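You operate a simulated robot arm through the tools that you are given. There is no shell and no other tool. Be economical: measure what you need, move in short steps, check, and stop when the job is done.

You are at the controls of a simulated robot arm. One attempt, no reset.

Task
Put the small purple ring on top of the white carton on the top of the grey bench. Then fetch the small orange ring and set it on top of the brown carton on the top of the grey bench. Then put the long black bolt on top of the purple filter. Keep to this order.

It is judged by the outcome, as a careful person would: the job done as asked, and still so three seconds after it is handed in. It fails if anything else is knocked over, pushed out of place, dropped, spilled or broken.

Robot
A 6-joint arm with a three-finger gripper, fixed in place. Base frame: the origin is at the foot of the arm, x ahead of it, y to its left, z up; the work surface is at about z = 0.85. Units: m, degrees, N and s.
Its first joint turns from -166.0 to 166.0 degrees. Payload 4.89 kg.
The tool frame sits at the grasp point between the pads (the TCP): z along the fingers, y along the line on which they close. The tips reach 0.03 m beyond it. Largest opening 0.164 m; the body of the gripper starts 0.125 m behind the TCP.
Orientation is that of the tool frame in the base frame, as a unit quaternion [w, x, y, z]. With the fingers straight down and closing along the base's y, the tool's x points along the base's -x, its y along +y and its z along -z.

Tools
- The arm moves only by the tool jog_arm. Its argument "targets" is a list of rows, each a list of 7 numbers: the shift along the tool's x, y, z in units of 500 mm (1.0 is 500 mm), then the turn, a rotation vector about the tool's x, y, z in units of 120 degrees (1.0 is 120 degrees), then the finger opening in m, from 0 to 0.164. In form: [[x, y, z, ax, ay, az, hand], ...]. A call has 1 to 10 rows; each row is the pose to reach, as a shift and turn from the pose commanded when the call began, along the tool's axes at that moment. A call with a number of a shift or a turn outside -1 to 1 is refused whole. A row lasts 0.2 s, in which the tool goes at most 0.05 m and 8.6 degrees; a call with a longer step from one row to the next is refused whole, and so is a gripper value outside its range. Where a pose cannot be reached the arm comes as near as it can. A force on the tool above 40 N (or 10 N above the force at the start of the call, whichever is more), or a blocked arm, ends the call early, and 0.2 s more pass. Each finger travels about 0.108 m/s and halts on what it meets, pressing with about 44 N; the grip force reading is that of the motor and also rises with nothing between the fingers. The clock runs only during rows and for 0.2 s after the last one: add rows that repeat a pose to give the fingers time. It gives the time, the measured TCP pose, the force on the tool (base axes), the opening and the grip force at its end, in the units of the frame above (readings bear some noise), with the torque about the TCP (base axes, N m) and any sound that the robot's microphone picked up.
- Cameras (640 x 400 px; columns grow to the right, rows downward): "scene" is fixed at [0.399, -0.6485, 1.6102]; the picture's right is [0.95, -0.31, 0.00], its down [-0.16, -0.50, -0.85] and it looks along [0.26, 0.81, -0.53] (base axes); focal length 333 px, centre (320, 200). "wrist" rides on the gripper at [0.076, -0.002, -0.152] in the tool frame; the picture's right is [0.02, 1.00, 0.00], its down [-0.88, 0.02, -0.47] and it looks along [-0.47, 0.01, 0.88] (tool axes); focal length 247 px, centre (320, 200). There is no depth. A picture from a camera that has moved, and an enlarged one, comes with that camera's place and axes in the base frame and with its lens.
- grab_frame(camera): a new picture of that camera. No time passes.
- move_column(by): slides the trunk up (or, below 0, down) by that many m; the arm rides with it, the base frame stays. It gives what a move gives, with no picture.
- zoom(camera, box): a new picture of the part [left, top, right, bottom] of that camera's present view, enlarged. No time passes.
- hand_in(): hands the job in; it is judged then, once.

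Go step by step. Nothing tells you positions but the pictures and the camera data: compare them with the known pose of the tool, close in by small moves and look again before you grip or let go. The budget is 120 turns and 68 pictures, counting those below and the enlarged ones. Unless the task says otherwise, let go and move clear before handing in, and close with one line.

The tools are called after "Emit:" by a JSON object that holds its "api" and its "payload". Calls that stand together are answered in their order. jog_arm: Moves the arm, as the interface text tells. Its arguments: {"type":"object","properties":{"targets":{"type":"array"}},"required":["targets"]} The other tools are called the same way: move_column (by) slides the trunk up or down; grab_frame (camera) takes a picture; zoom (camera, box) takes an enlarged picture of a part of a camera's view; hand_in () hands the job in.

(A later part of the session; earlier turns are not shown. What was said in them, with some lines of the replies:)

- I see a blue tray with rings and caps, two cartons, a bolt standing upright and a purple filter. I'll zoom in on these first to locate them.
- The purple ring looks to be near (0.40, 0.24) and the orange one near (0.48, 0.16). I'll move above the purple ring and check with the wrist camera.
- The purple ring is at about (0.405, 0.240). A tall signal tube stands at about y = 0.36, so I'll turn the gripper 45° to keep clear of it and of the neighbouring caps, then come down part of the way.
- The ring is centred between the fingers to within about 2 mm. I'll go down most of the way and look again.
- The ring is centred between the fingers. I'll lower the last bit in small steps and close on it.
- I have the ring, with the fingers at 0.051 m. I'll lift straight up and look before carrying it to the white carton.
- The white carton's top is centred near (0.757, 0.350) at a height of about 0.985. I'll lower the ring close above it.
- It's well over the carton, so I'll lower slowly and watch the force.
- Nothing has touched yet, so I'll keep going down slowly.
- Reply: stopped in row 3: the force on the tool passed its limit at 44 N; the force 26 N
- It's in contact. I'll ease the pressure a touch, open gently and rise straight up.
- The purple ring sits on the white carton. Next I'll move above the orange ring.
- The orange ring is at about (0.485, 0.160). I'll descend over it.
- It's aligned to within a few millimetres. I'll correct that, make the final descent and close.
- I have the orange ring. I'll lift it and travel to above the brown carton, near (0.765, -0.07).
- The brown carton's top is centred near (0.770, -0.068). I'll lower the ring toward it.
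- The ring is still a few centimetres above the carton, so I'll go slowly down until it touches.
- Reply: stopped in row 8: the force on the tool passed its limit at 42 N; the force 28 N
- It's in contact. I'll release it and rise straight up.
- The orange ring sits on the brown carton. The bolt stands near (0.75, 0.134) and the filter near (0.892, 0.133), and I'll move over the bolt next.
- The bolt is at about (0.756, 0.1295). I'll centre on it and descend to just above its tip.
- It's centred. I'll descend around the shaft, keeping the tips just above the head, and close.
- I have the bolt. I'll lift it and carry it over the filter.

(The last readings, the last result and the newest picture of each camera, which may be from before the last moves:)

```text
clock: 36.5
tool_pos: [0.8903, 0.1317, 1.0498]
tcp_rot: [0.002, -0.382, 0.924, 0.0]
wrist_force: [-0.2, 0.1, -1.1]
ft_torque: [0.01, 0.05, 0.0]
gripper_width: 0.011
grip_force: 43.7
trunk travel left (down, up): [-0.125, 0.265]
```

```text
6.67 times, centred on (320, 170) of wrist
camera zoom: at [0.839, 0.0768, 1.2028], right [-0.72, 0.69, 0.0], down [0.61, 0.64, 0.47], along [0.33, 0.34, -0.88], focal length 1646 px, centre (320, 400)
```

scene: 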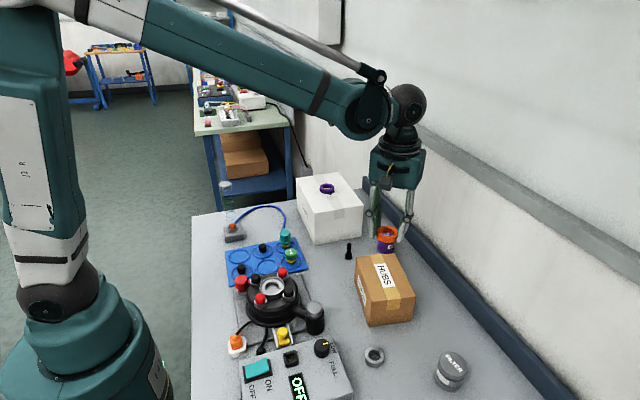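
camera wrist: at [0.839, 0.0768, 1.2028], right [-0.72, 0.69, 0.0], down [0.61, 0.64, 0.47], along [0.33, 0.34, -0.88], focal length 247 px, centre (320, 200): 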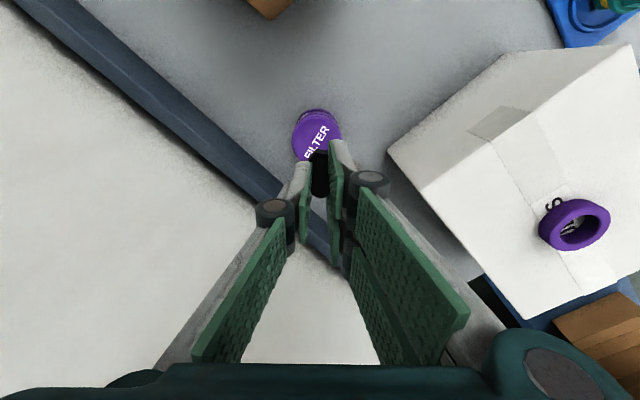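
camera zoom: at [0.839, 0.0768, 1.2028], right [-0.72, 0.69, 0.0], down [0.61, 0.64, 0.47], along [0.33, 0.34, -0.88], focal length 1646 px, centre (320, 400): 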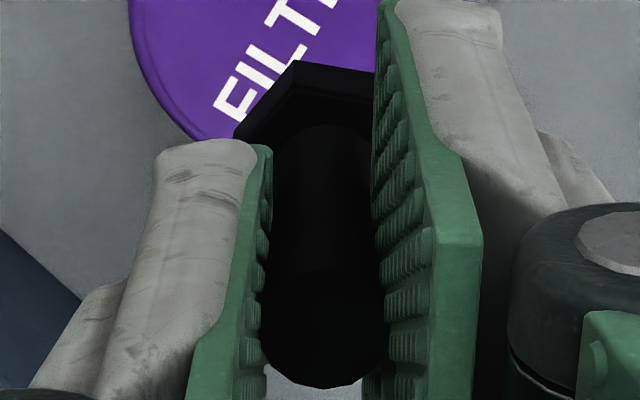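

The filter's top is centred at about (0.8955, 0.130). I'll correct for that and lower to about 2 cm above it.

Emit:
{"api": "jog_arm", "payload": {"targets": [[-0.005, -0.01, 0.03, 0, 0, 0, 0.004], [-0.005, -0.01, 0.07, 0, 0, 0, 0.004], [-0.005, -0.01, 0.1, 0, 0, 0, 0.004], [-0.005, -0.01, 0.116, 0, 0, 0, 0.004], [-0.005, -0.01, 0.116, 0, 0, 0, 0.004]]}}

Emit:
{"api": "zoom", "payload": {"camera": "wrist", "box": [260, 100, 388, 180]}}

Emit:
{"api": "zoom", "payload": {"camera": "scene", "box": [346, 200, 426, 250]}}

```text
clock: 37.7
tool_pos: [0.8956, 0.1291, 0.9915]
tcp_rot: [0.001, -0.381, 0.924, -0.001]
wrist_force: [0.0, -1.0, -0.3]
ft_torque: [0.0, 0.02, -0.03]
gripper_width: 0.0111
grip_force: 43.9
trunk travel left (down, up): [-0.125, 0.265]
```

```text
5.00 times, centred on (324, 140) of wrist
camera zoom: at [0.8436, 0.0749, 1.1449], right [-0.72, 0.69, 0.0], down [0.61, 0.64, 0.47], along [0.33, 0.34, -0.88], focal length 1235 px, centre (300, 500)
```

zoom: 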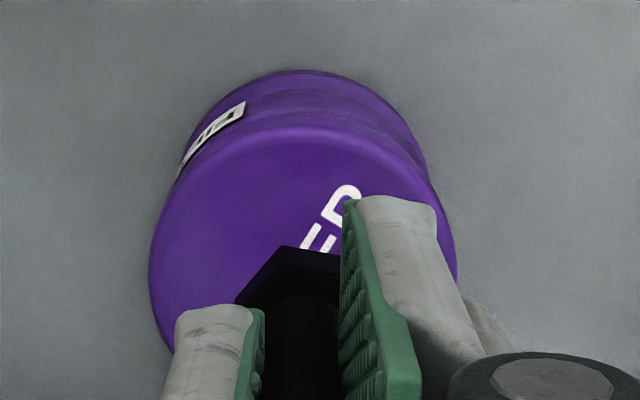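

```text
8.00 times, centred on (386, 225) of scene
camera zoom: at [0.399, -0.6485, 1.6102], right [0.95, -0.31, 0.0], down [-0.16, -0.5, -0.85], along [0.26, 0.81, -0.53], focal length 2664 px, centre (-208, 0)
```

zoom: 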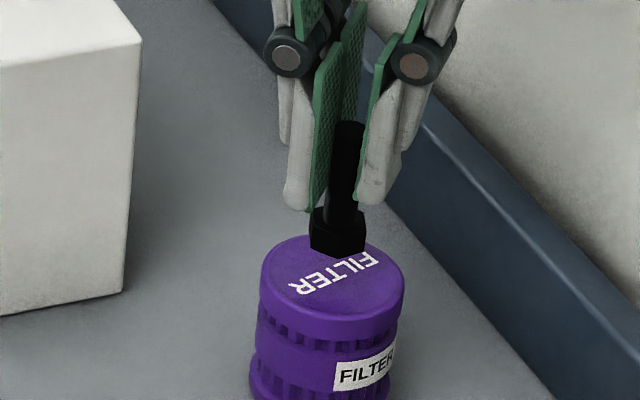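

The alignment looks right in both views, so I'll lower slowly.

Emit:
{"api": "jog_arm", "payload": {"targets": [[0, 0, 0.006, 0, 0, 0, 0.004], [0, 0, 0.012, 0, 0, 0, 0.004], [0, 0, 0.018, 0, 0, 0, 0.004], [0, 0, 0.024, 0, 0, 0, 0.004], [0, 0, 0.028, 0, 0, 0, 0.004], [0, 0, 0.03, 0, 0, 0, 0.004]]}}

Emit:
{"api": "zoom", "payload": {"camera": "scene", "box": [346, 200, 426, 250]}}

```text
clock: 39.1
tool_pos: [0.8946, 0.1297, 0.977]
tcp_rot: [0.0, -0.382, 0.924, 0.0]
wrist_force: [-0.3, 0.3, -1.1]
ft_torque: [0.0, 0.01, -0.01]
gripper_width: 0.0109
grip_force: 44.3
trunk travel left (down, up): [-0.125, 0.265]
```

```text
8.00 times, centred on (386, 225) of scene
camera zoom: at [0.399, -0.6485, 1.6102], right [0.95, -0.31, 0.0], down [-0.16, -0.5, -0.85], along [0.26, 0.81, -0.53], focal length 2664 px, centre (-208, 0)
```

zoom: 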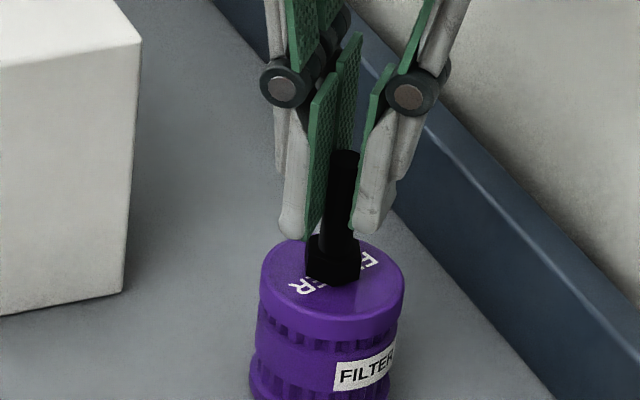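

Emit:
{"api": "jog_arm", "payload": {"targets": [[0, 0, 0.002, 0, 0, 0, 0.004], [0, 0, 0.004, 0, 0, 0, 0.004], [0, 0, 0.006, 0, 0, 0, 0.004], [0, 0, 0.008, 0, 0, 0, 0.004], [0, 0, 0.01, 0, 0, 0, 0.004], [0, 0, 0.012, 0, 0, 0, 0.004], [0, 0, 0.014, 0, 0, 0, 0.004]]}}

Emit:
{"api": "zoom", "payload": {"camera": "scene", "box": [346, 200, 426, 250]}}

```text
clock: 40.7
tool_pos: [0.8934, 0.1296, 0.9701]
tcp_rot: [0.001, -0.382, 0.924, 0.0]
wrist_force: [-1.3, -2.3, 29.4]
ft_torque: [-0.18, 0.04, -0.03]
gripper_width: 0.0108
grip_force: 43.5
trunk travel left (down, up): [-0.125, 0.265]
```

```text
8.00 times, centred on (386, 225) of scene
camera zoom: at [0.399, -0.6485, 1.6102], right [0.95, -0.31, 0.0], down [-0.16, -0.5, -0.85], along [0.26, 0.81, -0.53], focal length 2664 px, centre (-208, 0)
```

zoom: 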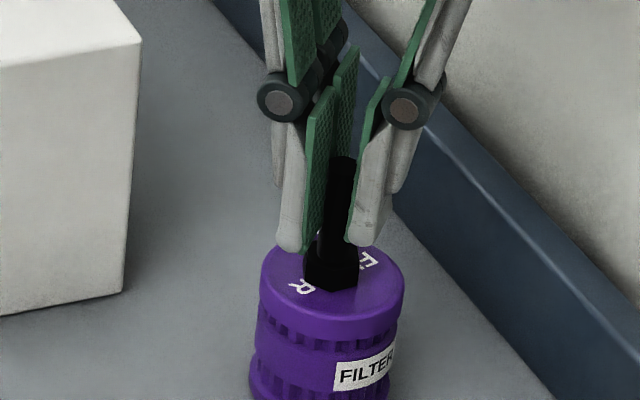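

It's pressed down at about 29 N. I'll relieve that slightly, open slowly and rise.

Emit:
{"api": "jog_arm", "payload": {"targets": [[0, 0, -0.003, 0, 0, 0, 0.004], [0, 0, -0.003, 0, 0, 0, 0.004], [0, 0, -0.003, 0, 0, 0, 0.015], [0, 0, -0.003, 0, 0, 0, 0.03], [0, 0, -0.003, 0, 0, 0, 0.045], [0, 0, -0.003, 0, 0, 0, 0.05]]}}

Emit:
{"api": "zoom", "payload": {"camera": "scene", "box": [346, 200, 426, 250]}}

```text
clock: 42.1
tool_pos: [0.8963, 0.1293, 0.9717]
tcp_rot: [0.0, -0.382, 0.924, 0.0]
wrist_force: [0.1, 0.4, -0.2]
ft_torque: [-0.01, 0.0, 0.02]
gripper_width: 0.0501
grip_force: 0.0
trunk travel left (down, up): [-0.125, 0.265]
```

```text
8.00 times, centred on (386, 225) of scene
camera zoom: at [0.399, -0.6485, 1.6102], right [0.95, -0.31, 0.0], down [-0.16, -0.5, -0.85], along [0.26, 0.81, -0.53], focal length 2664 px, centre (-208, 0)
```

zoom: 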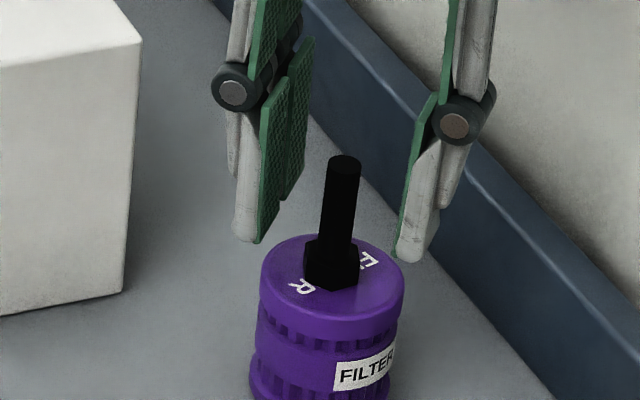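

The bolt stands upright on the filter. I'll rise clear and check everything.

Emit:
{"api": "jog_arm", "payload": {"targets": [[0, 0, -0.03, 0, 0, 0, 0.05], [0, 0, -0.1, 0, 0, 0, 0.05], [0, 0, -0.18, 0, 0, 0, 0.05], [0, 0, -0.26, 0, 0, 0, 0.05], [0, 0, -0.34, 0, 0, 0, 0.05], [0, 0, -0.4, 0, 0, 0, 0.05], [0, 0, -0.4, 0, 0, 0, 0.05]]}}

Emit:
{"api": "grab_frame", "payload": {"camera": "scene"}}

Emit:
{"api": "zoom", "payload": {"camera": "scene", "box": [290, 165, 450, 335]}}

```text
clock: 43.7
tool_pos: [0.8954, 0.1299, 1.1722]
tcp_rot: [0.001, -0.382, 0.924, 0.0]
wrist_force: [0.0, -0.6, 0.5]
ft_torque: [0.03, -0.06, 0.0]
gripper_width: 0.0501
grip_force: 0.1
trunk travel left (down, up): [-0.125, 0.265]
```

```text
22 pictures are left
```

scene: 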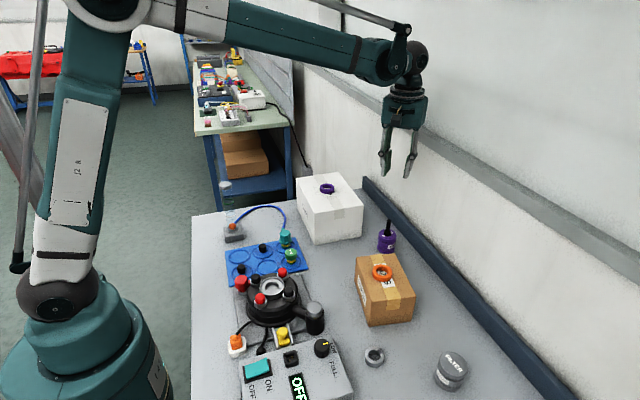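

```text
2.35 times, centred on (370, 250) of scene
camera zoom: at [0.399, -0.6485, 1.6102], right [0.95, -0.31, 0.0], down [-0.16, -0.5, -0.85], along [0.26, 0.81, -0.53], focal length 783 px, centre (202, 82)
```

zoom: 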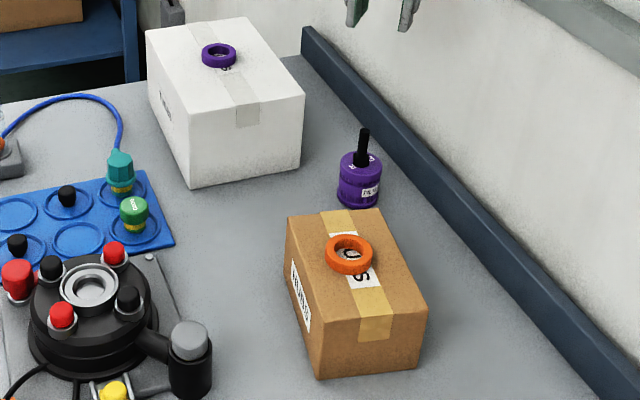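

All three items are in place, nothing else has moved, and the gripper is clear, so I'm handing in.

Emit:
{"api": "hand_in", "payload": {}}

```text
The job is handed in.
```

The job is done in the order you asked: the purple ring is on the white carton, the orange ring is on the brown carton, and the black bolt stands upright on the purple filter.
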